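You operate a simulated robot arm through the tools that you are given. There is no shell and no other tool.

Carry out the task below with a simulated robot arm. There is one attempt and no reset: what you move stays moved.

TASK
Put things in order on the kitting table. At the end: the grey filter stands where the white filter stood; the gold brass weight stands on top of the silver light bar; the black test block (marked "ALU") is on the blue plate (marked "2"); the white filter from the kitting table stands where the gold brass weight stood; whatever was shut is shut again. Leave all else as you found it, and nothing knocked over.

The check looks at the end state, three seconds after you hand in, the way a careful person would. Anything else that was tipped, shoved, dropped, spilled or broken makes it a failure.

THE ROBOT
A 6-joint arm with a two-finger parallel gripper, fixed in place. Base frame: the origin is at the foot of the arm, x ahead of it, y to its left, z up; the work surface is at about z = 0. Lengths are in mm, angles in rad, forces in N, time in s.
With the tool pointing down near the work surface it reaches from about 180 to 460 mm from the base axis. Its first joint turns from -1.222 to 1.222 rad. Payload 1.9 kg.
Tool frame: the origin (TCP) lies between the finger pads and is the grasp point; the fingertips stand 23 mm ahead of it; z points along the fingers, y is the line along which they close. Largest opening 94 mm; finger width 38, thickness 10; the body of the gripper, 54 by 96 mm, starts 39 mm behind the TCP.
Orientation is that of the tool frame in the base frame, as a unit quaternion [x, y, z, w]. With the fingers straight down and closing along the base's y, the tool's x points along the base's -x, its y along +y and its z along -z.

THE INTERFACE
- The arm moves only by the tool jog_arm. Its argument "commands" is one flat list of numbers, 7 for each row, row after row: the shift along the base's x, y, z in mm, then the turn, a rotation vector about the base's x, y, z in degrees, then the gripper command, from -1 (shut) to 1 (fully open), values between in proportion. In form: [x, y, z, rx, ry, rz, fingers, x, y, z, rx, ry, rz, fingers, ...]. A call has 1 to 20 rows; each row shifts and turns the commanded pose from where the row before left it. A row lasts 0.2 s, in which the tool goes at most 50 mm and 0.15 rad; a call with a longer step from one row to the next is refused whole, and so is a gripper value outside its range. Where a pose cannot be reached the arm comes as near as it can. A force on the tool above 40 N (or 10 N above the force at the start of the call, whichever is more), or a blocked arm, ends the call early, and 0.2 s more pass. Each finger travels about 108 mm/s and halts on what it meets, pressing with about 22 N; the grip force reading is that of the motor and also rises with nothing between the fingers. The clock runs only during rows and for 0.2 s after the last one: add rows that do not move to give the fingers time. It gives the time, the measured TCP pose, the force on the tool (base axes), the opening and the grip force at its end, in the units of the frame above (readings bear some noise), with the torque about the TCP (base axes, N m) and any sound that the robot's microphone picked up.
- Cameras (640 x 400 px; columns grow to the right, rows downward): "scene" is fixed at [52, 308.7, 420.6]; the picture's right is [-0.82, -0.58, 0.00], its down [-0.35, 0.49, -0.80] and it looks along [0.46, -0.65, -0.60] (base axes); focal length 221 px, centre (320, 200). "wrist" rides on the gripper at [87, 16, -74] in the tool frame; the picture's right is [-0.18, 0.98, 0.00], its down [-0.58, -0.11, -0.81] and it looks along [-0.79, -0.15, 0.59] (tool axes); focal length 243 px, centre (320, 200).
- grab_frame(camera): a new picture of that camera. It takes no simulated time.
- locate(camera, pixels): for up to 12 pixels [column, row] of the newest picture of that camera ("zoom" is the newest enlarged one), the place [x, y, z] in the base frame of the surface seen there, good to about 3 mm. It takes no simulated time.
- inspect(camera, box): a new picture of the part [left, top, right, bottom] of that camera's present view, enlarged. It takes no simulated time.
- close_job(): hands the job in; it is judged then, once.

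Unless the task says otherwise, let go and move clear before handing in.

The tools are called after "Call:" as a command line: name --argument value ..., lists and objects as JSON in quotes. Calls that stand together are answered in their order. jog_arm: Moves the arm, as the interface text tells. Its arguments: {"type":"object","properties":{"commands":{"type":"array"}},"required":["commands"]} The other tools are called the same way: grab_frame (camera) takes a picture; locate (camera, pixels) gives the place of the surface under pixels of a picture; inspect (camera, box) takes an enlarged picture of a part of a camera's view; close_job () hands the job in.

At the start:

```text
clock: 0.0
tcp_pos: [327.3, -87.4, 286.6]
tcp_rot: [0.001, 1.0, 0.001, 0.0]
ft_force: [0.6, 0.0, -1.2]
moment: [0.0, 0.01, 0.02]
grip_width: 94.0
grasp_force: 0.0
```

scene: 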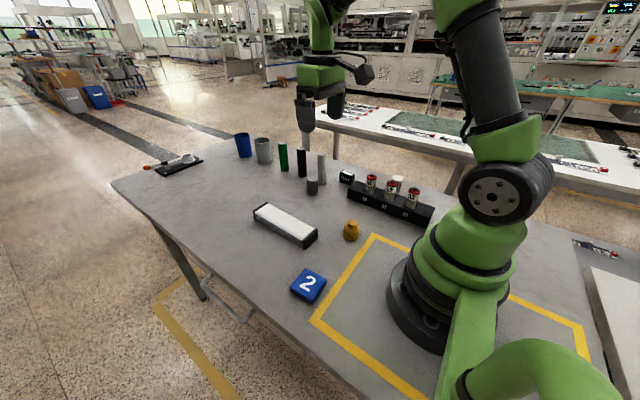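
wrist: 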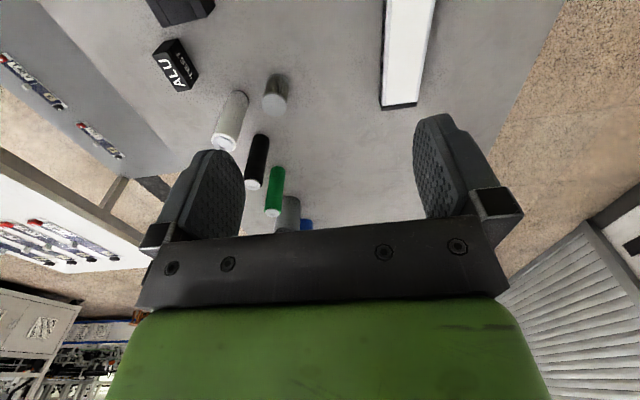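

The first pictures show a light bar near scene (285,225), a gold weight at (351,230), a blue plate at (309,285), and a row of cylinders around (240-320,165). I'll look at them enlarged before moving anything.

Call:
inspect --camera "scene" --box '[220, 120, 360, 208]'

Call:
inspect --camera "scene" --box '[330, 150, 450, 250]'

Call:
inspect --camera "scene" --box '[230, 180, 390, 310]'

Call:
inspect --camera "wrist" --box '[130, 0, 450, 240]'

```text
4.55 times, centred on (290, 164) of scene
```

zoom: 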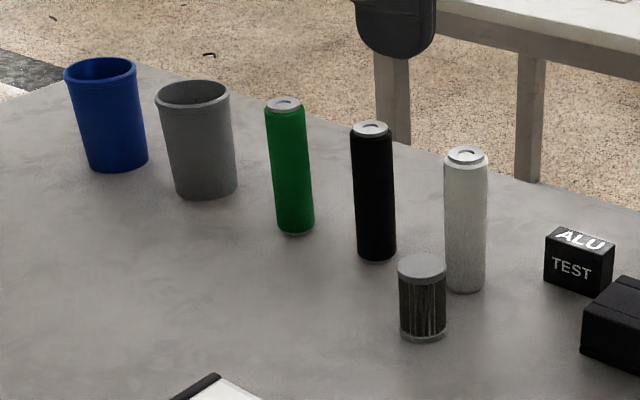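

```text
4.00 times, centred on (390, 200) of scene
```

zoom: 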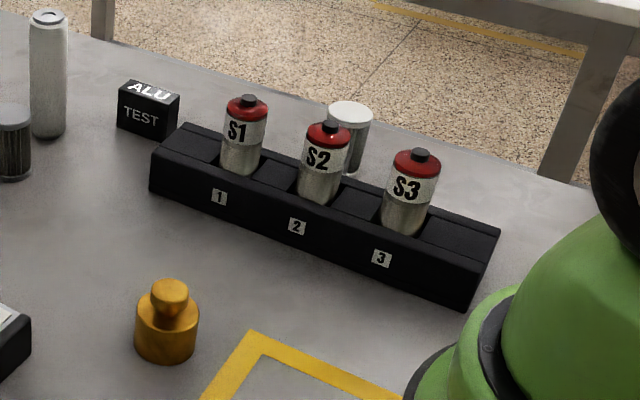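

```text
3.08 times, centred on (310, 245) of scene
```

zoom: 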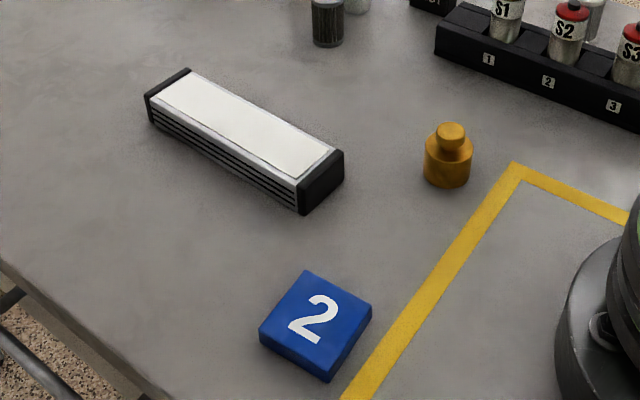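

```text
1.67 times, centred on (290, 120) of wrist
```

zoom: 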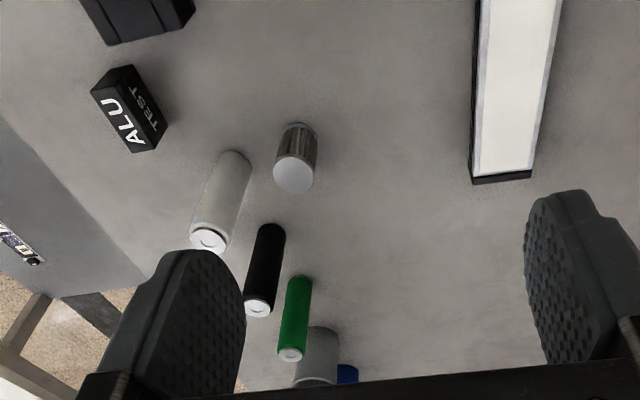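

The enlarged views show a small pleated cylinder with a grey cap at scene (312,185) and a similar one with a white cap behind the rack at about (397,182). I'll measure where the objects are.

Call:
grab_frame --camera "scene"

Call:
locate --camera "scene" --pixels '[[312, 180], [312, 190], [398, 178], [351, 224], [351, 234], [309, 280], [285, 220], [347, 174], [347, 180], [321, 155], [301, 150], [283, 145]]'

Call:
inspect --camera "scene" --box '[370, 160, 430, 200]'

Call:
locate --camera "scene" --pixels '[[262, 207], [277, 203], [255, 210], [318, 232], [301, 247], [254, 216], [309, 268], [327, 276], [292, 290], [312, 304], [371, 185], [414, 195]]'

```text
taken
```

scene: 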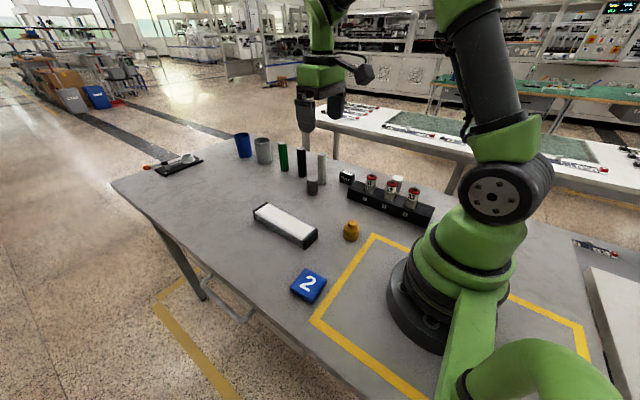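

```text
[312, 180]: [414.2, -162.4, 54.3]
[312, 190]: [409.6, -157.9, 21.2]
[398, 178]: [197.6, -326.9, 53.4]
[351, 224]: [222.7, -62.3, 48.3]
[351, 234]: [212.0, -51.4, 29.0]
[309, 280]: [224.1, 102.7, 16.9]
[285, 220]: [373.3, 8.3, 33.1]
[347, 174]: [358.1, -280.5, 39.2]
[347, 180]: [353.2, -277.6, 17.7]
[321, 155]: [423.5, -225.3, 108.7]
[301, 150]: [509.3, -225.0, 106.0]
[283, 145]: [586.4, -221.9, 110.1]
```

```text
10.00 times, centred on (400, 180) of scene
```

zoom: 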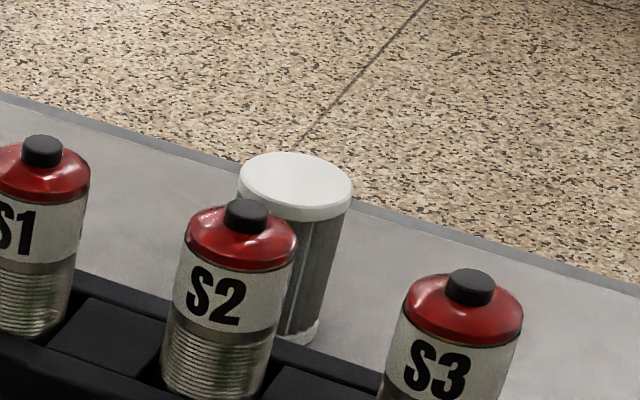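

```text
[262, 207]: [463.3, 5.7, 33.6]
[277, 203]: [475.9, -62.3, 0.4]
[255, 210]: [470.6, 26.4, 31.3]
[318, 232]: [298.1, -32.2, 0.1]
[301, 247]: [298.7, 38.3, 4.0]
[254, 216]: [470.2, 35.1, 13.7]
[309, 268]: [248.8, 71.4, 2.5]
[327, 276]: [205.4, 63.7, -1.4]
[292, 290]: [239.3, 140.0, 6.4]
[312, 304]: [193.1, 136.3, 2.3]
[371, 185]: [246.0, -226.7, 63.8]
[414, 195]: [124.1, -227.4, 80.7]
```

The white-capped filter stands behind the rack near (197,-327), and the grey-capped one is near (410,-160). I'll take tighter zooms and measure the edges to get accurate centres.

Call:
inspect --camera "scene" --box '[331, 213, 371, 245]'

Call:
locate --camera "zoom" --pixels '[[200, 230], [435, 230], [320, 110], [320, 330], [210, 330], [430, 330], [320, 410], [320, 160], [260, 200], [380, 200], [320, 80], [320, 390]]'

Call:
inspect --camera "scene" --box '[297, 142, 337, 202]'

```text
12.50 times, centred on (351, 229) of scene
```

zoom: 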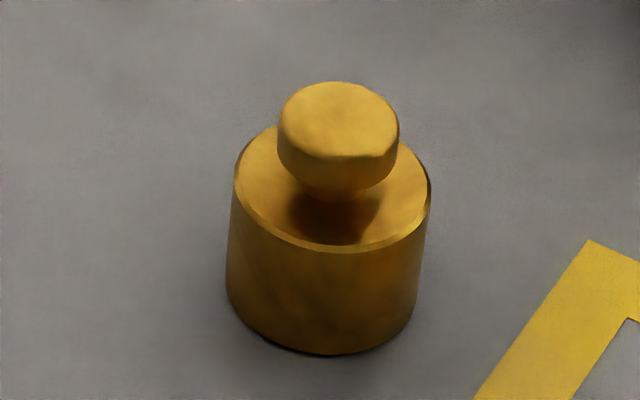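

```text
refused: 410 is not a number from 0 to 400
```

```text
6.67 times, centred on (317, 172) of scene
```

zoom: 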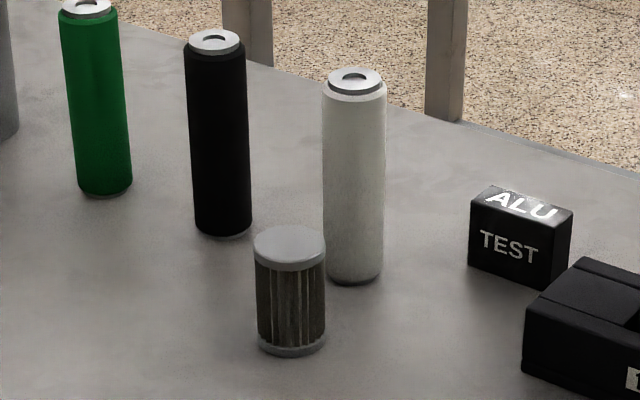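

The tall cylinders could also be mistaken for filters, so I'll zoom in on their tops and on the grey-capped one before deciding. The locate call on the weight was refused, so I'll redo it later.

Call:
inspect --camera "scene" --box '[311, 150, 331, 162]'

Call:
inspect --camera "scene" --box '[302, 174, 326, 198]'

Call:
inspect --camera "wrist" --box '[200, 60, 310, 240]'

Call:
inspect --camera "scene" --box '[225, 125, 285, 170]'

Call:
inspect --camera "scene" --box '[560, 220, 640, 280]'

Call:
inspect --camera "scene" --box '[130, 140, 220, 190]'

Call:
inspect --camera "scene" --box '[340, 90, 480, 150]'

Call:
inspect --camera "scene" --box '[520, 80, 640, 190]'

```text
16.00 times, centred on (321, 156) of scene
```

zoom: 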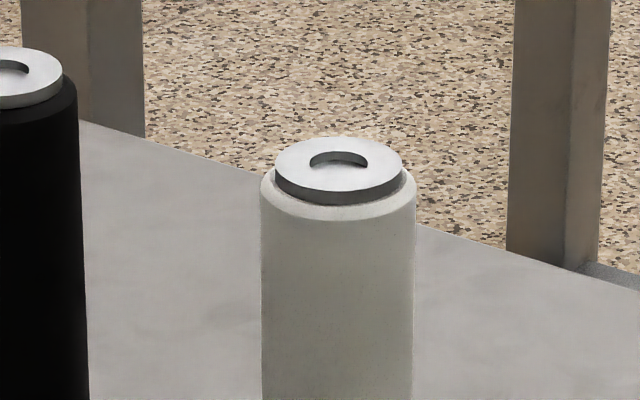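

```text
16.00 times, centred on (314, 186) of scene
```

zoom: 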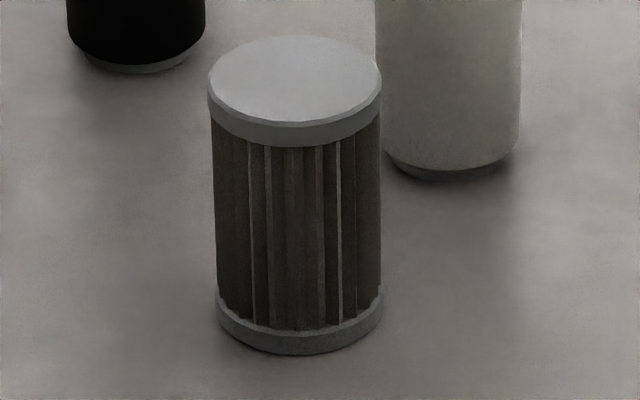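

```text
2.22 times, centred on (255, 150) of wrist
```

zoom: 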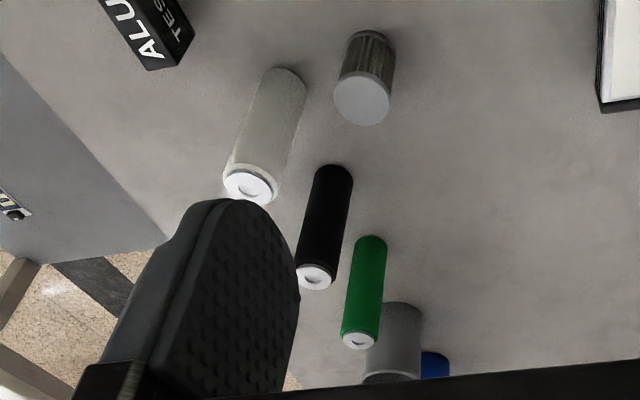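

```text
8.89 times, centred on (255, 148) of scene
```

zoom: 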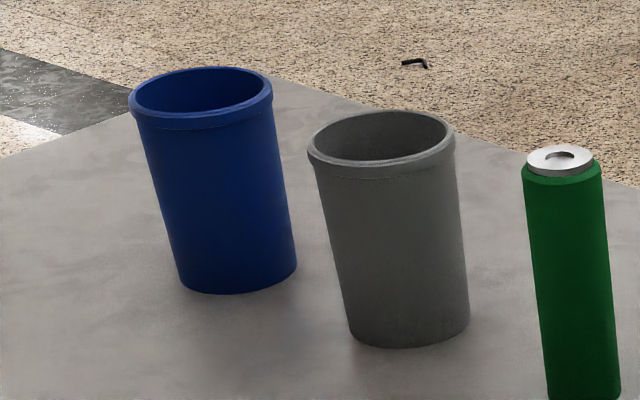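

```text
6.67 times, centred on (600, 250) of scene
```

zoom: 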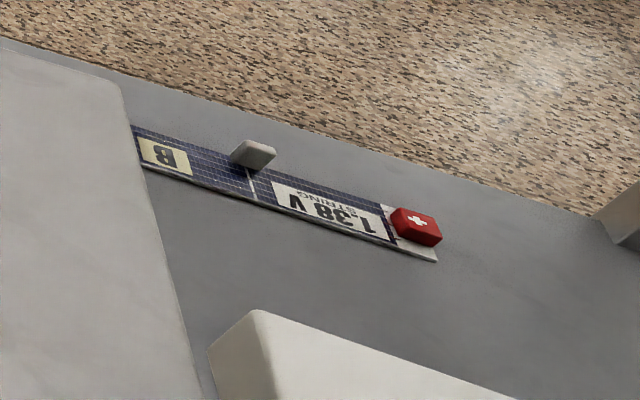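

```text
7.11 times, centred on (175, 165) of scene
```

zoom: 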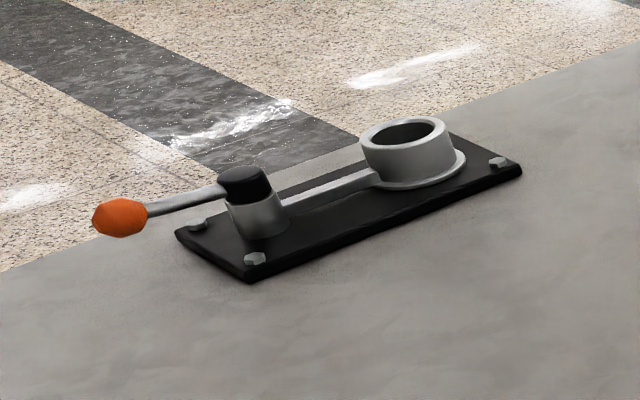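

```text
4.57 times, centred on (410, 120) of scene
```

zoom: 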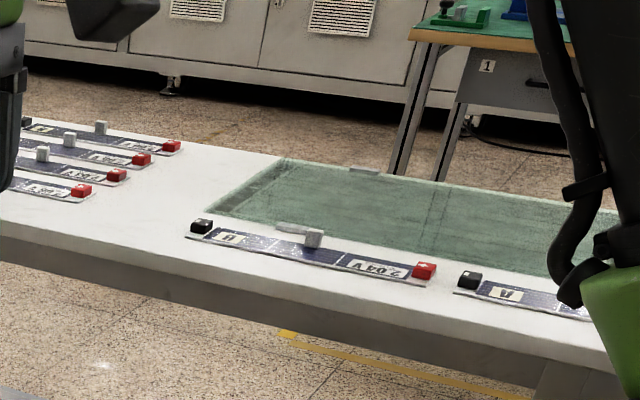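

```text
3.64 times, centred on (580, 135) of scene
```

zoom: 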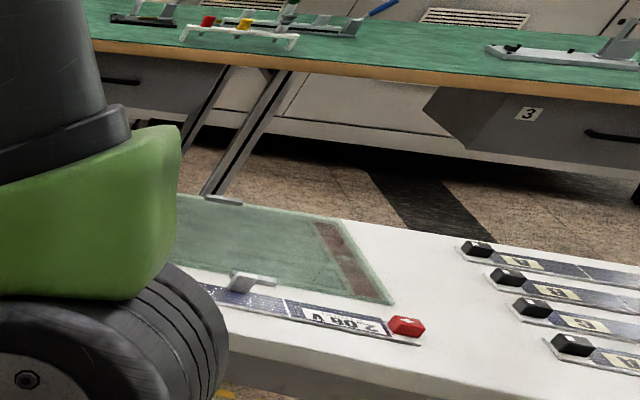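

The pleated pair (grey cap at scene (314,186), white cap behind the rack at (400,180)) are the two filters. The tall ones are a different kind of part, so I'll leave them. Next I'll measure the edges of each target on zooms.

Call:
inspect --camera "scene" --box '[331, 213, 371, 238]'

Call:
locate --camera "zoom" --pixels '[[235, 250], [420, 250], [320, 250], [320, 350], [232, 290], [415, 290], [320, 90], [340, 120], [285, 130], [395, 130], [260, 150], [415, 180]]'

Call:
inspect --camera "scene" --box '[302, 175, 326, 190]'

Call:
locate --camera "zoom" --pixels '[[220, 50], [365, 50], [295, 15], [295, 85], [295, 50], [225, 150], [360, 150], [295, 150], [295, 115], [450, 50], [390, 100], [510, 100]]'

Call:
inspect --camera "scene" --box '[384, 168, 416, 188]'

Call:
locate --camera "zoom" --pixels '[[195, 145], [340, 145], [270, 110], [270, 160], [270, 140], [330, 200], [300, 250], [320, 250], [100, 60], [300, 300], [200, 200], [480, 290]]'

```text
16.00 times, centred on (351, 226) of scene
```

zoom: 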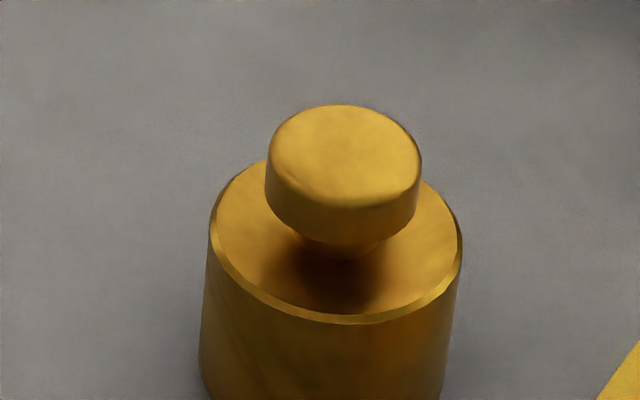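

```text
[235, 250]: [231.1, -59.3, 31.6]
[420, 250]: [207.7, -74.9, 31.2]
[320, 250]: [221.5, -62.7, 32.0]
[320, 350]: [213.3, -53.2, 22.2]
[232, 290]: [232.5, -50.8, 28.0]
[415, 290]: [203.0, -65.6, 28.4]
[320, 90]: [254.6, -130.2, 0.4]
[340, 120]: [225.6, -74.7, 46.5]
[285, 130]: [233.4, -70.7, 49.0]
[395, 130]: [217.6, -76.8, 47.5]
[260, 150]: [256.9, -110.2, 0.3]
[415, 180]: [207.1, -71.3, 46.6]
```

```text
16.00 times, centred on (314, 182) of scene
```

zoom: 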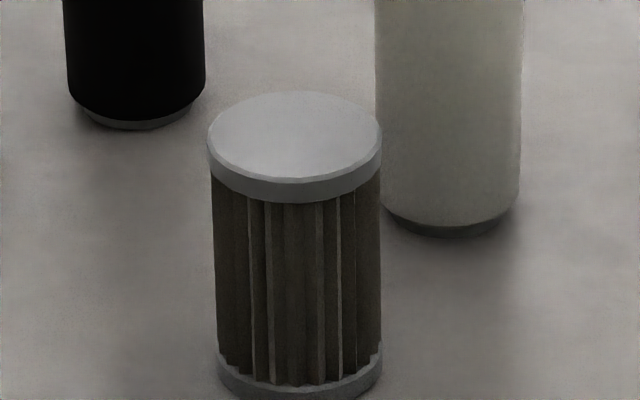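

```text
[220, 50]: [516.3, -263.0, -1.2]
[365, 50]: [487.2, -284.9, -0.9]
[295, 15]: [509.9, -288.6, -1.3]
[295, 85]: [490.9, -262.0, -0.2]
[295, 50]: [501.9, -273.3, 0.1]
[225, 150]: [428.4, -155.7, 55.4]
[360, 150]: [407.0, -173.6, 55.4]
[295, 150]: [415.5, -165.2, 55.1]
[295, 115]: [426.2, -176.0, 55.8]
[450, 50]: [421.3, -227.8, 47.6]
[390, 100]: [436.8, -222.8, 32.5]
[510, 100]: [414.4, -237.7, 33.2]
```

```text
16.00 times, centred on (400, 178) of scene
```

zoom: 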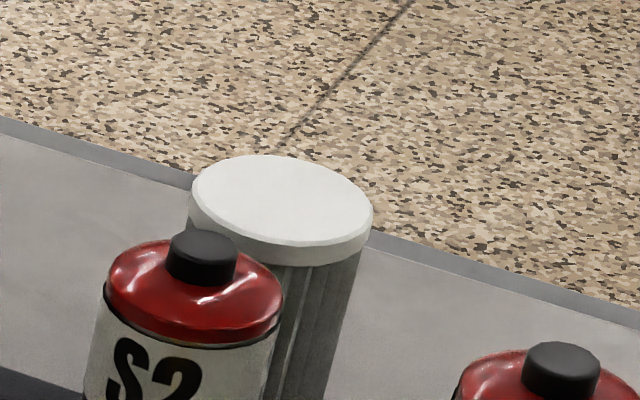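

```text
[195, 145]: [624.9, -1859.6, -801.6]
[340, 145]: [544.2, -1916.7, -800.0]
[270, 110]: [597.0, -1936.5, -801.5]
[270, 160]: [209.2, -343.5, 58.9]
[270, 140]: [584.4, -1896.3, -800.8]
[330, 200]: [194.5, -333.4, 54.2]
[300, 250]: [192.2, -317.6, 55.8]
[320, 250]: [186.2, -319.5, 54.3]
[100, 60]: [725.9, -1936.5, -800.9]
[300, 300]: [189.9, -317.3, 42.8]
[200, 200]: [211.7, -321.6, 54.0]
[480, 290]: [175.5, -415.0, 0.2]
```

The centres so far are gold ≈ (220,-66), grey filter ≈ (419,-168) and white filter ≈ (200,-328). Now I'll measure the ALU block, rack, light bar and plate.

Call:
inspect --camera "scene" --box '[331, 164, 363, 188]'

Call:
locate --camera "zoom" --pixels '[[185, 120], [370, 175], [250, 85], [410, 130], [290, 130], [180, 250], [345, 305], [270, 230], [400, 200], [480, 350], [520, 200], [100, 200]]'

Call:
inspect --camera "scene" --box '[340, 160, 440, 230]'

Call:
locate --camera "zoom" --pixels '[[70, 150], [130, 120], [560, 340], [600, 270], [220, 95], [350, 130], [460, 175], [220, 60], [350, 100], [200, 195], [330, 150], [450, 320]]'

Call:
inspect --camera "scene" --box '[250, 198, 322, 250]'

Call:
locate --camera "zoom" --pixels '[[60, 105], [170, 50], [500, 290], [570, 250], [320, 170], [280, 200], [360, 150], [250, 230], [400, 130], [470, 310], [590, 260], [55, 90]]'

Call:
inspect --camera "scene" --box '[285, 262, 333, 308]'

Call:
locate --camera "zoom" --pixels '[[320, 70], [480, 150], [200, 210], [380, 290], [330, 180], [260, 130], [400, 210], [290, 250], [400, 100], [500, 100], [150, 300], [450, 320]]'

```text
16.00 times, centred on (347, 176) of scene
```

zoom: 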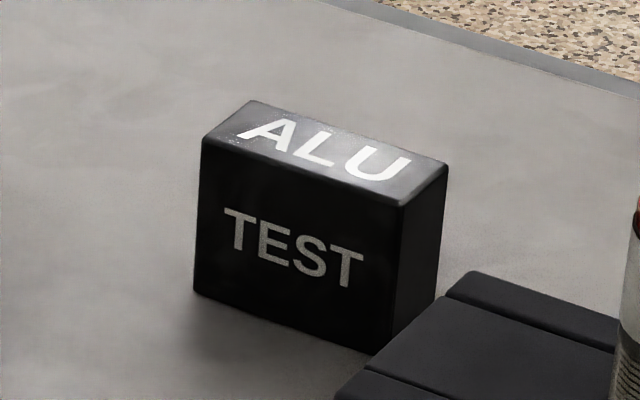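

```text
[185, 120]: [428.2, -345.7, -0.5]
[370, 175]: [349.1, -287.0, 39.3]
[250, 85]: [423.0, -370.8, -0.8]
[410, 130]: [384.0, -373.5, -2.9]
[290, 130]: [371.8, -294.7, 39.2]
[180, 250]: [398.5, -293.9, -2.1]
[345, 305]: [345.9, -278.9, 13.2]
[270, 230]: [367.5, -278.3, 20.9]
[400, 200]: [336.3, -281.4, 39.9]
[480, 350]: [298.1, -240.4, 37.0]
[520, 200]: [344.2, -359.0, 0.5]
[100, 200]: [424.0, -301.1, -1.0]
```

```text
5.71 times, centred on (390, 195) of scene
```

zoom: 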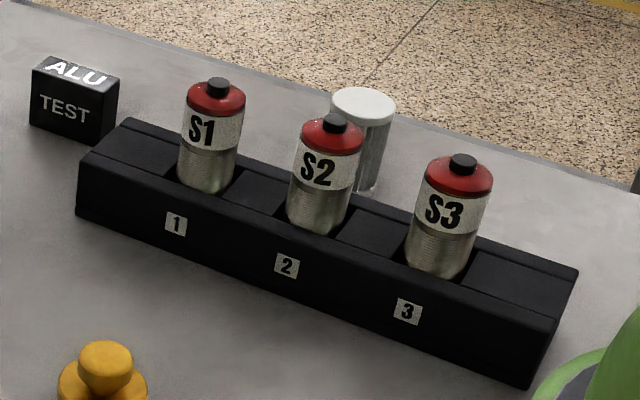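

```text
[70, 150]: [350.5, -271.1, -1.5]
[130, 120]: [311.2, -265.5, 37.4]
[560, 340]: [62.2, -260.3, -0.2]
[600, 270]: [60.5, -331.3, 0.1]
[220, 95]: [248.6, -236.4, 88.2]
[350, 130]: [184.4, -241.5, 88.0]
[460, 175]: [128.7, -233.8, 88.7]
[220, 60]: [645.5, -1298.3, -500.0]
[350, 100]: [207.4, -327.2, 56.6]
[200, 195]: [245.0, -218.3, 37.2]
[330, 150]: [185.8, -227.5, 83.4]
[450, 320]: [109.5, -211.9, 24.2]
```

```text
7.69 times, centred on (286, 224) of scene
```

zoom: 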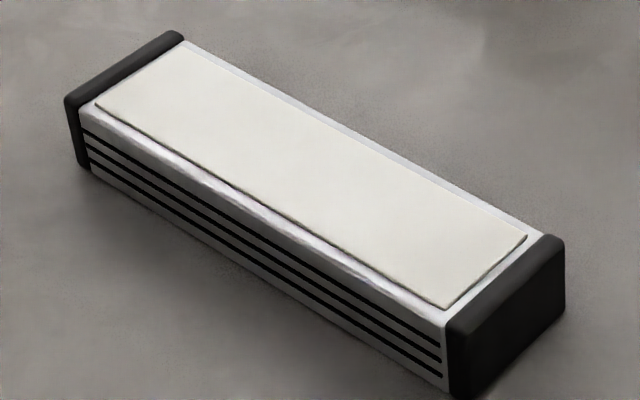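

```text
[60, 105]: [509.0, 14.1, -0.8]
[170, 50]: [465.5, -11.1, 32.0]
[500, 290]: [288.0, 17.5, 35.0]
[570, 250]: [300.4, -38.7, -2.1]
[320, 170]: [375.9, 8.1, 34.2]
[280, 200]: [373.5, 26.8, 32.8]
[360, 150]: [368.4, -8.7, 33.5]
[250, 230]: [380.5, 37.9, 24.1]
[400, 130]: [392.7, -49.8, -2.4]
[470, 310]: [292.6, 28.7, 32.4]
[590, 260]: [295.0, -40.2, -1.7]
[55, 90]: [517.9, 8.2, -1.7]
```

```text
8.70 times, centred on (309, 285) of scene
```

zoom: 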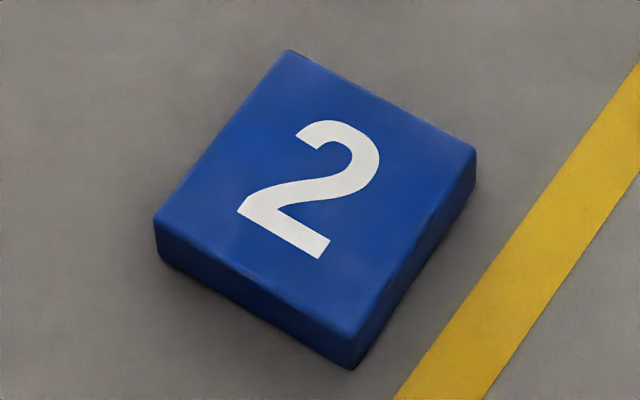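

```text
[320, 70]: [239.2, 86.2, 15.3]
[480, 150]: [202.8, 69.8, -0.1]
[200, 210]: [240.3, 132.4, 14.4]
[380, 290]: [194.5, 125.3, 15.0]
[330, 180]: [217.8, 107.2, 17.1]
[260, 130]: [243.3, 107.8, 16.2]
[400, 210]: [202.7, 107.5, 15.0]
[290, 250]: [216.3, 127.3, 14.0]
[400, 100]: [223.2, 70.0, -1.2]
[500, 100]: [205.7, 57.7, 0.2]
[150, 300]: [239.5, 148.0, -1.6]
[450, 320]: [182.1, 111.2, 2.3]
```

The light bar runs along x with its top at z≈33 and its centre at (377,8). The ALU block is axis-aligned, about 49 × 20 × 40 mm, centred near (361,-288). I'll check the size of the wrist-camera housing at scene (365,75), since it will hang near bottle S1.

Call:
inspect --camera "scene" --box '[280, 0, 400, 140]'

Call:
locate --camera "scene" --pixels '[[356, 72], [365, 70], [372, 75], [366, 82], [342, 62], [325, 88], [306, 110], [303, 130], [338, 112], [315, 75], [305, 85], [320, 50]]'

```text
2.86 times, centred on (340, 70) of scene
```

zoom: 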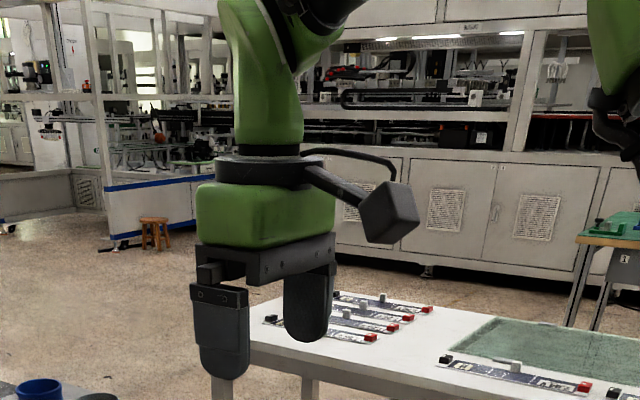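

```text
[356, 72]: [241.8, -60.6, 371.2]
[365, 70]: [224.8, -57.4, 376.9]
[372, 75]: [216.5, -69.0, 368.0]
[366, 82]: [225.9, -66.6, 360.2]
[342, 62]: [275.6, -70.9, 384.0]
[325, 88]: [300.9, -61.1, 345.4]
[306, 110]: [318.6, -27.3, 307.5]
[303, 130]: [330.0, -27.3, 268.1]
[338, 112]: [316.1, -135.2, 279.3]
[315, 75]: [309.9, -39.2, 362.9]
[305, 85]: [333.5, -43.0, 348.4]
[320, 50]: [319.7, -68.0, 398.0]
```

The housing hangs roughly 85–110 mm behind the TCP and starts about 60 mm above it. I'll check the arm's own base extents before working close in, and grab a fresh wrist frame.

Call:
locate --camera "scene" --pixels '[[392, 285], [388, 310], [420, 350], [405, 262], [412, 240], [440, 280], [470, 220], [475, 195], [460, 300], [500, 200], [430, 330], [480, 250]]'

Call:
locate --camera "wrist" --pixels '[[280, 105], [284, 85], [228, 145], [240, 100], [180, 60], [408, 10], [408, 100], [385, 60], [425, 60], [400, 50], [255, 180], [274, 210]]'

```text
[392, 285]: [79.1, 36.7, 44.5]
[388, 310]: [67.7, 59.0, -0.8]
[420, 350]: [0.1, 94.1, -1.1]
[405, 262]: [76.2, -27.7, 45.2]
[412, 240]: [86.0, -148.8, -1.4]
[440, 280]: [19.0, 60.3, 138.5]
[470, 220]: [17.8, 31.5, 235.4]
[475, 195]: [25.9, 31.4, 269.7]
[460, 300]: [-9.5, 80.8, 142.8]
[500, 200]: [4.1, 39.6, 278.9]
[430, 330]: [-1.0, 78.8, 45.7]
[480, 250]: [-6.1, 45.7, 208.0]
```

```text
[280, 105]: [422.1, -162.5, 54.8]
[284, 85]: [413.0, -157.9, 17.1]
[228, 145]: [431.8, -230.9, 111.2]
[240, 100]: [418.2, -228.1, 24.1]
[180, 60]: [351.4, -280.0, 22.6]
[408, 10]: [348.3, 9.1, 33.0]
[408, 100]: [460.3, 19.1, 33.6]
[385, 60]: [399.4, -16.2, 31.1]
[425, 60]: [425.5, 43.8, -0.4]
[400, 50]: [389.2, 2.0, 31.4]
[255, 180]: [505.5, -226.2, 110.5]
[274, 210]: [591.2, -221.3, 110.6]
```

The base column stays within about 90 mm of the axis, so working at r≈225 is safe. I'll move back above the gold weight at height, which also gives the wrist camera a better view.

Call:
jog_arm --commands '[-36, 7, 0, 0, 0, 0, 1, -36, 7, 0, 0, 0, 0, 1, -35, 7, 0, 0, 0, 0, 1, 0, 0, 0, 0, 0, 0, 1]'

Call:
grab_frame --camera "wrist"

Call:
grab_frame --camera "scene"

```text
clock: 1.0
tcp_pos: [217.2, -65.9, 286.6]
tcp_rot: [0.0, 1.0, 0.0, 0.0]
ft_force: [0.1, -0.2, -0.3]
moment: [-0.04, 0.03, -0.02]
grip_width: 94.1
grasp_force: 0.0
```

```text
taken
```

wrist: 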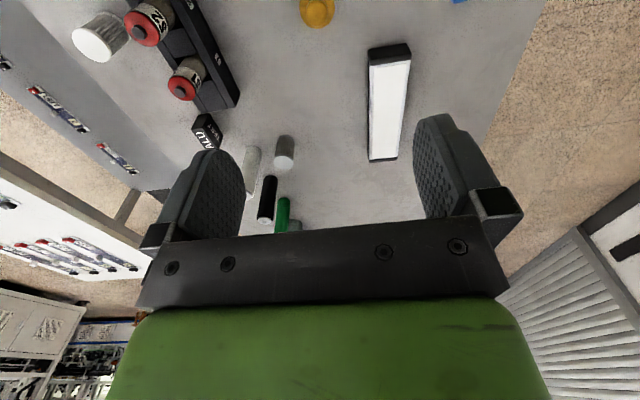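

```text
taken
```

scene: 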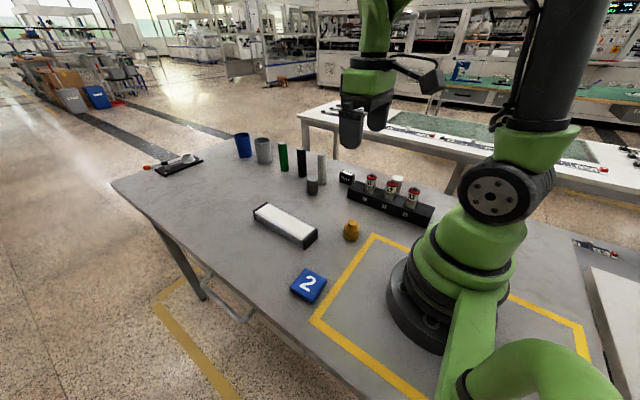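

The wrist view now shows the bar (390,100), the gold weight (317,8), the white filter (97,40) and the grey filter (284,148). I'll zoom in and measure each from this second viewpoint.

Call:
inspect --camera "wrist" --box '[350, 30, 430, 180]'

Call:
inspect --camera "wrist" --box '[60, 0, 220, 100]'

Call:
locate --camera "wrist" --pixels '[[372, 67], [408, 62], [373, 158], [394, 157], [92, 48], [75, 40], [108, 52], [284, 164], [277, 160], [292, 160], [316, 8], [390, 110]]'

Call:
inspect --camera "wrist" --box '[280, 0, 360, 50]'

```text
2.67 times, centred on (390, 105) of wrist
```

zoom: 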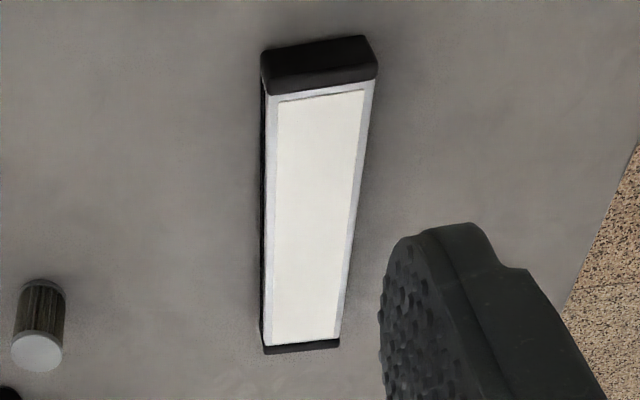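

```text
4.00 times, centred on (140, 50) of wrist
```

zoom: 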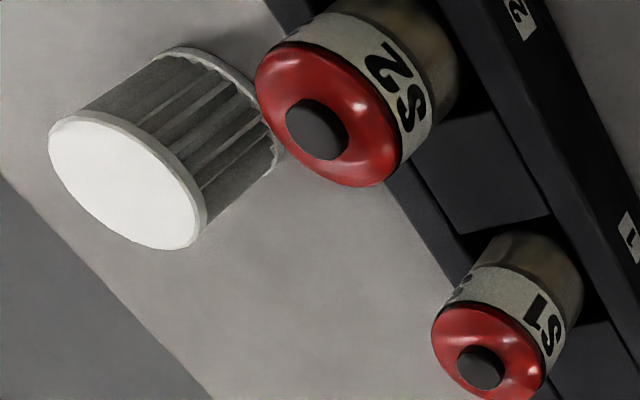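

```text
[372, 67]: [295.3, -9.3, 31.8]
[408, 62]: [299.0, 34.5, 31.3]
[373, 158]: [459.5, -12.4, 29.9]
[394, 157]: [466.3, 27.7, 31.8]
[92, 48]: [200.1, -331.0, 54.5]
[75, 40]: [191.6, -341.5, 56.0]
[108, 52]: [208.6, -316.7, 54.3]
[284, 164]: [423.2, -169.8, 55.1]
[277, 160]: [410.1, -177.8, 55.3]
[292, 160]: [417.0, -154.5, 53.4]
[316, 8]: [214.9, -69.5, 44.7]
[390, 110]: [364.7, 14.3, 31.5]
```

```text
8.00 times, centred on (320, 25) of wrist
```

zoom: 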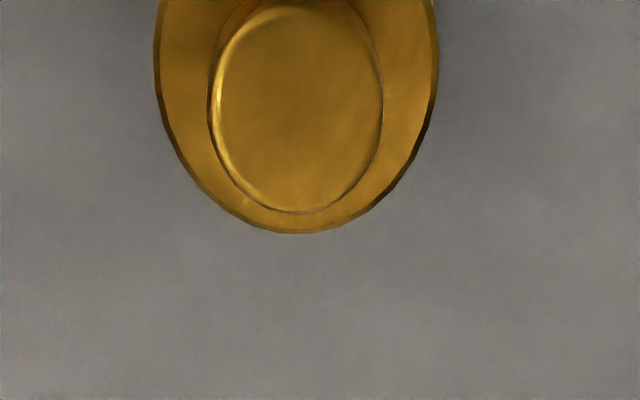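

The two views agree: white filter ≈ (199.5,-329.5), gold ≈ (220,-68), bar centre ≈ (378,9). I'll drop partway over the weight with the gripper open and check the pose settles.

Call:
jog_arm --commands '[0, 0, -40, 0, 0, 0, 1, 0, 0, -40, 0, 0, 0, 1, 0, 0, -40, 0, 0, 0, 1, 0, 0, -40, 0, 0, 0, 1, 0, 0, 0, 0, 0, 0, 1, 0, 0, 0, 0, 0, 0, 1]'

Call:
grab_frame --camera "wrist"

Call:
inspect --camera "scene" --box '[300, 140, 440, 260]'

```text
clock: 2.4
tcp_pos: [219.6, -67.4, 125.1]
tcp_rot: [0.001, 1.0, 0.0, 0.0]
ft_force: [-0.5, 0.2, 0.0]
moment: [0.02, -0.01, 0.0]
grip_width: 93.7
grasp_force: 0.1
```

```text
taken
```

wrist: 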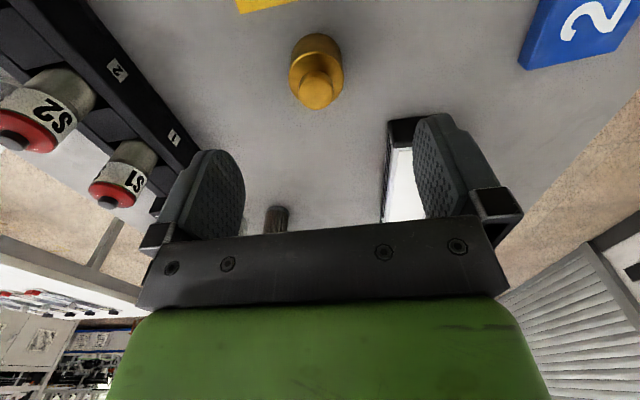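

```text
3.33 times, centred on (370, 200) of scene
```

zoom: 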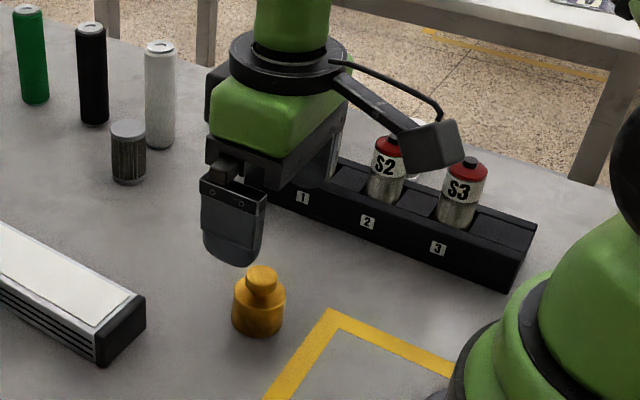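

The pose is (219.6,-67.4,125) and the weight shows at wrist (316,72), with nothing close to the fingers. I'll refine its centre from this closer view.

Call:
inspect --camera "wrist" --box '[276, 20, 356, 120]'

Call:
locate --camera "zoom" --pixels '[[300, 290], [240, 290], [360, 290], [300, 330], [300, 250], [300, 180], [220, 180], [400, 180], [300, 140], [260, 100], [380, 100], [300, 110]]'

```text
4.00 times, centred on (316, 70) of wrist
```

zoom: 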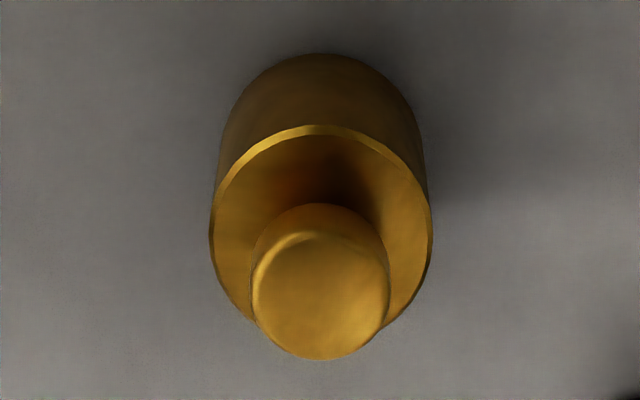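

```text
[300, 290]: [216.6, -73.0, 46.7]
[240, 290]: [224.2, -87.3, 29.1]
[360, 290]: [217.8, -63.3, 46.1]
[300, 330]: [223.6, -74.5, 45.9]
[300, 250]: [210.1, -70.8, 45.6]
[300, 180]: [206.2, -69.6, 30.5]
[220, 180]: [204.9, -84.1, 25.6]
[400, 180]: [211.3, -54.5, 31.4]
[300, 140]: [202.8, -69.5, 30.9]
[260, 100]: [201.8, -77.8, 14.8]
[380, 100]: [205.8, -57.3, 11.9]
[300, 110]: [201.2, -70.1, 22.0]
```

The weight's centre reads about (219.5,-69) with the knob top at z≈46. I'll shift 1.5 mm in y, lower to z≈33 and close.

Call:
jog_arm --commands '[0, -1.5, -30, 0, 0, 0, 1, 0, 0, -30, 0, 0, 0, 1, 0, 0, -20, 0, 0, 0, 1, 0, 0, -12, 0, 0, 0, 1, 0, 0, 0, 0, 0, 0, 1, 0, 0, 0, 0, 0, 0, 1]'

Call:
inspect --camera "scene" --box '[300, 160, 440, 270]'

Call:
grab_frame --camera "wrist"

```text
clock: 3.8
tcp_pos: [219.7, -67.7, 35.3]
tcp_rot: [0.001, 1.0, 0.0, 0.0]
ft_force: [0.7, -0.2, -0.2]
moment: [-0.02, 0.02, 0.02]
grip_width: 94.2
grasp_force: 0.0
```

```text
3.64 times, centred on (370, 215) of scene
```

zoom: 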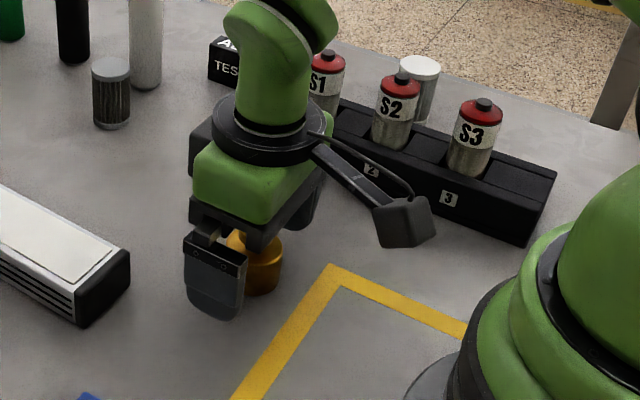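

```text
taken
```

wrist: 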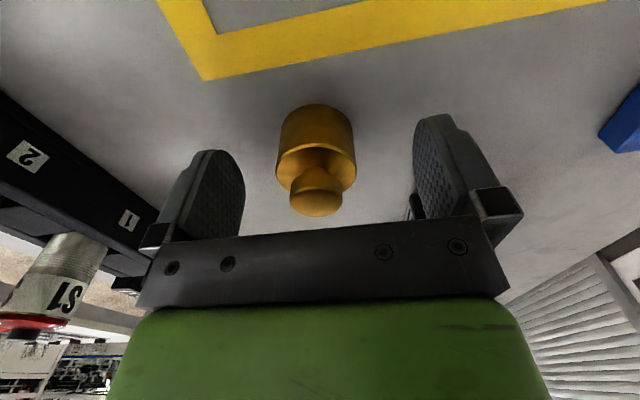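

The weight sits between the fingers at wrist (315,160), with roughly even gaps, and the TCP is at z=35. I'll close the fingers now and give them time.

Call:
jog_arm --commands '[0, 0, 0, 0, 0, 0, 0, 0, 0, 0, 0, 0, 0, -0.3, 0, 0, 0, 0, 0, 0, -1, 0, 0, 0, 0, 0, 0, -1]'

Call:
grab_frame --camera "wrist"

```text
clock: 4.8
tcp_pos: [219.6, -67.8, 35.5]
tcp_rot: [0.001, 1.0, 0.0, 0.0]
ft_force: [0.8, 2.5, 4.3]
moment: [0.1, -0.09, 0.03]
grip_width: 39.4
grasp_force: 22.0
```

```text
taken
```

wrist: 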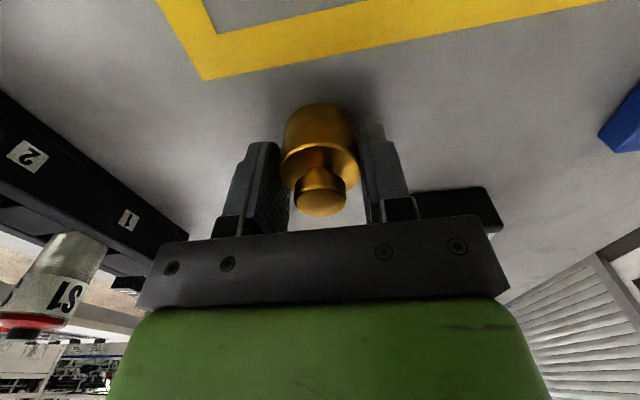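

The grip holds at 39.4 mm with 22 N, so the weight is secured. I'll lift it straight up and check.

Call:
jog_arm --commands '[0, 0, 10, 0, 0, 0, -1, 0, 0, 25, 0, 0, 0, -1, 0, 0, 35, 0, 0, 0, -1, 0, 0, 35, 0, 0, 0, -1, 0, 0, 0, 0, 0, 0, -1, 0, 0, 0, 0, 0, 0, -1]'

Call:
inspect --camera "scene" --box '[290, 120, 430, 260]'

```text
clock: 6.2
tcp_pos: [220.0, -69.1, 139.7]
tcp_rot: [0.001, 1.0, 0.0, 0.0]
ft_force: [-0.9, 0.7, -3.8]
moment: [-0.04, -0.02, 0.0]
grip_width: 39.5
grasp_force: 22.3
```

```text
2.86 times, centred on (360, 190) of scene
```

zoom: 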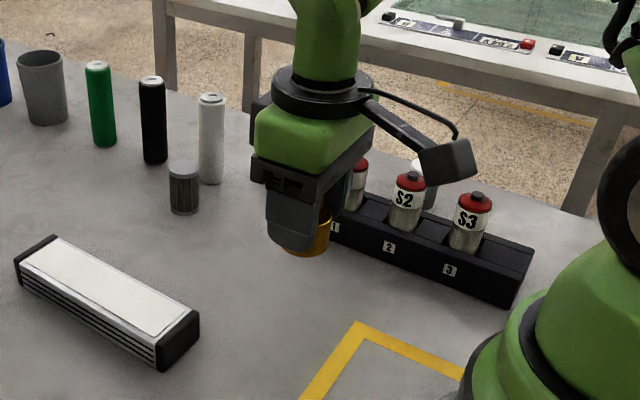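

The weight is up, with the load reading about 3.8 N. I'll carry it over the light bar's centre at (378,9).

Call:
jog_arm --commands '[20, 10, 0, 0, 0, 0, -1, 30, 15, 0, 0, 0, 0, -1, 30, 15, 0, 0, 0, 0, -1, 30, 15, 0, 0, 0, 0, -1, 30, 15, 0, 0, 0, 0, -1, 18, 8, 0, 0, 0, 0, -1, 0, 0, 0, 0, 0, 0, -1, 0, 0, 0, 0, 0, 0, -1]'

Call:
grab_frame --camera "wrist"

Call:
inspect --camera "scene" --box '[220, 120, 360, 260]'

```text
clock: 8.0
tcp_pos: [378.7, 10.0, 138.6]
tcp_rot: [0.0, 1.0, 0.0, 0.0]
ft_force: [-0.2, 0.4, -3.9]
moment: [0.02, 0.0, 0.0]
grip_width: 39.4
grasp_force: 22.2
```

```text
taken
```

wrist: 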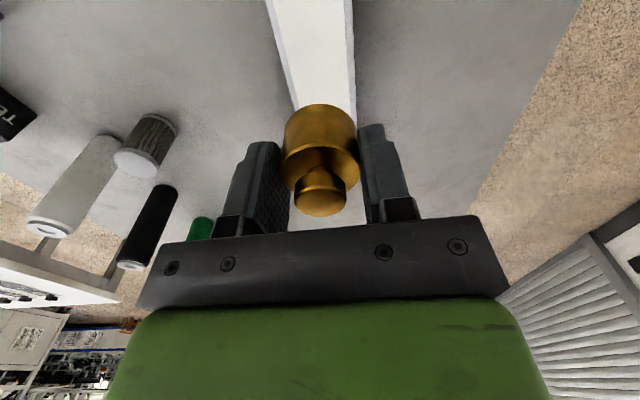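

```text
2.86 times, centred on (290, 190) of scene
```

zoom: 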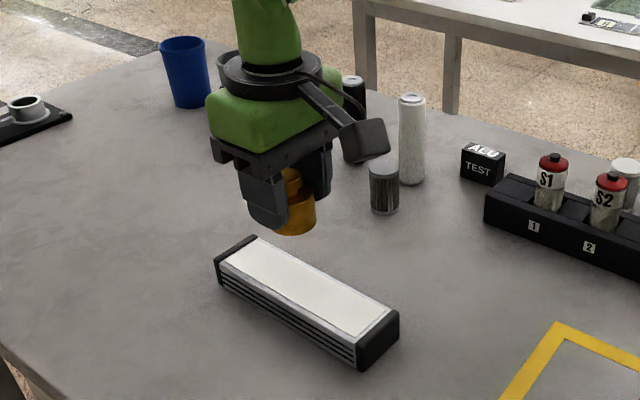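

The wrist view shows the bar's edges running under the weight (about columns 280 to 352 at row 50). I'll measure them to centre the weight across the bar.

Call:
inspect --camera "wrist" --box '[250, 0, 390, 110]'

Call:
locate --camera "wrist" --pixels '[[276, 20], [283, 50], [350, 20], [352, 50], [290, 85], [354, 85], [272, 10], [345, 30], [318, 30], [318, 80], [286, 80], [347, 70]]'

```text
3.64 times, centred on (320, 55) of wrist
```

zoom: 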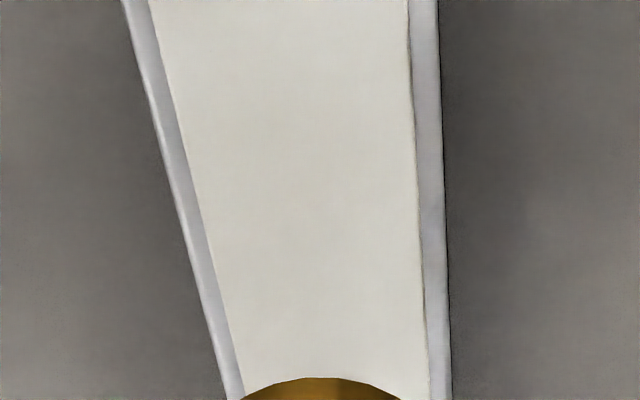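

```text
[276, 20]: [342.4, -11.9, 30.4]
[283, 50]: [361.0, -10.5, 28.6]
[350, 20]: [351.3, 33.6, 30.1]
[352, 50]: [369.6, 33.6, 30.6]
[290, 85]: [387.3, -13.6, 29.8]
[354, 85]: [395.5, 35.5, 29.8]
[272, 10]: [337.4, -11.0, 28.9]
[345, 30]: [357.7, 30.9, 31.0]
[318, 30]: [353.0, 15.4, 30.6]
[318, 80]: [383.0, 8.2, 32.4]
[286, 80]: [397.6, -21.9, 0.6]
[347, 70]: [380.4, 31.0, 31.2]
```

The bar's edges are at y≈-12 and y≈34, so its centre is y≈11 and its top z≈31. I'll shift 1 mm in y and lower to just above it.

Call:
jog_arm --commands '[0, 1, -25, 0, 0, 0, -1, 0, 0, -25, 0, 0, 0, -1, 0, 0, -12, 0, 0, 0, -1, 0, 0, 0, 0, 0, 0, -1, 0, 0, 0, 0, 0, 0, -1]'

Call:
inspect --camera "scene" --box '[240, 160, 330, 250]'

Call:
grab_frame --camera "wrist"

```text
clock: 9.2
tcp_pos: [378.4, 11.0, 77.1]
tcp_rot: [0.001, 1.0, 0.0, 0.0]
ft_force: [-0.1, -0.4, -3.1]
moment: [-0.01, 0.03, 0.0]
grip_width: 39.3
grasp_force: 21.7
```

```text
4.44 times, centred on (285, 205) of scene
```

zoom: 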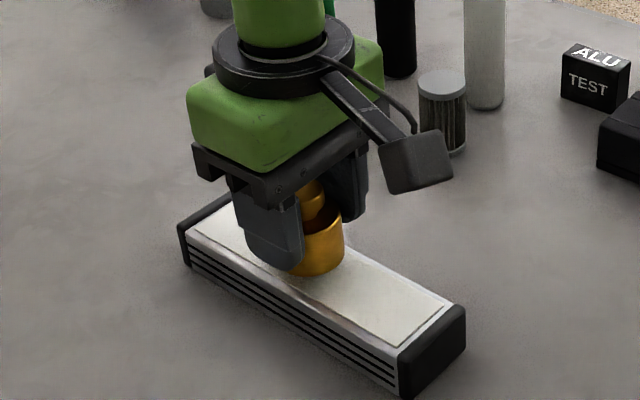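

```text
taken
```

wrist: 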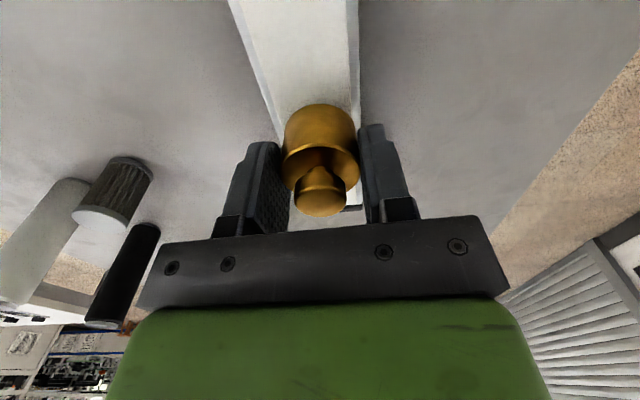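

The weight is about 8–10 mm above the bar and well aligned in both views. I'll lower in small steps and watch the force.

Call:
jog_arm --commands '[0, 0, -3, 0, 0, 0, -1, 0, 0, -2, 0, 0, 0, -1, 0, 0, 0, 0, 0, 0, -1]'

Call:
jog_arm --commands '[0, 0, -1.5, 0, 0, 0, -1, 0, 0, 0, 0, 0, 0, -1]'

Call:
jog_arm --commands '[0, 0, -1.5, 0, 0, 0, -1, 0, 0, 0, 0, 0, 0, -1]'

```text
clock: 10.0
tcp_pos: [378.4, 12.3, 73.6]
tcp_rot: [0.001, 1.0, 0.0, 0.0]
ft_force: [0.5, 0.5, -3.1]
moment: [0.02, -0.03, 0.01]
grip_width: 39.8
grasp_force: 22.1
```

```text
clock: 10.6
tcp_pos: [378.3, 11.3, 71.2]
tcp_rot: [0.001, 1.0, 0.001, 0.0]
ft_force: [0.5, -0.7, -3.0]
moment: [0.01, 0.03, -0.01]
grip_width: 39.4
grasp_force: 22.0
```

```text
clock: 11.2
tcp_pos: [379.0, 11.0, 69.4]
tcp_rot: [0.001, 1.0, 0.0, 0.0]
ft_force: [1.3, 0.5, -2.9]
moment: [-0.01, -0.01, 0.0]
grip_width: 39.2
grasp_force: 21.8
```

The force still reads about -3 N at z=69.4, so there's no contact yet. I'll keep lowering in 1 mm steps.

Call:
jog_arm --commands '[0, 0, -1, 0, 0, 0, -1, 0, 0, 0, 0, 0, 0, -1]'

Call:
jog_arm --commands '[0, 0, -1, 0, 0, 0, -1, 0, 0, 0, 0, 0, 0, -1]'

Call:
inspect --camera "scene" --box '[270, 195, 320, 235]'

```text
clock: 11.8
tcp_pos: [378.9, 11.5, 69.1]
tcp_rot: [0.0, 1.0, 0.0, 0.001]
ft_force: [-3.2, 3.2, 8.1]
moment: [0.11, 0.09, 0.0]
grip_width: 39.5
grasp_force: 22.0
```

```text
clock: 12.4
tcp_pos: [379.1, 10.8, 66.9]
tcp_rot: [0.001, 1.0, 0.0, 0.002]
ft_force: [-0.7, 3.9, 16.1]
moment: [0.1, 0.01, -0.01]
grip_width: 39.4
grasp_force: 22.7
```

```text
10.00 times, centred on (295, 215) of scene
```

zoom: 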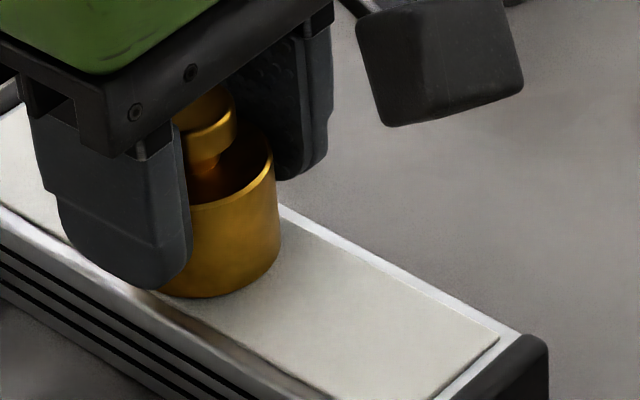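

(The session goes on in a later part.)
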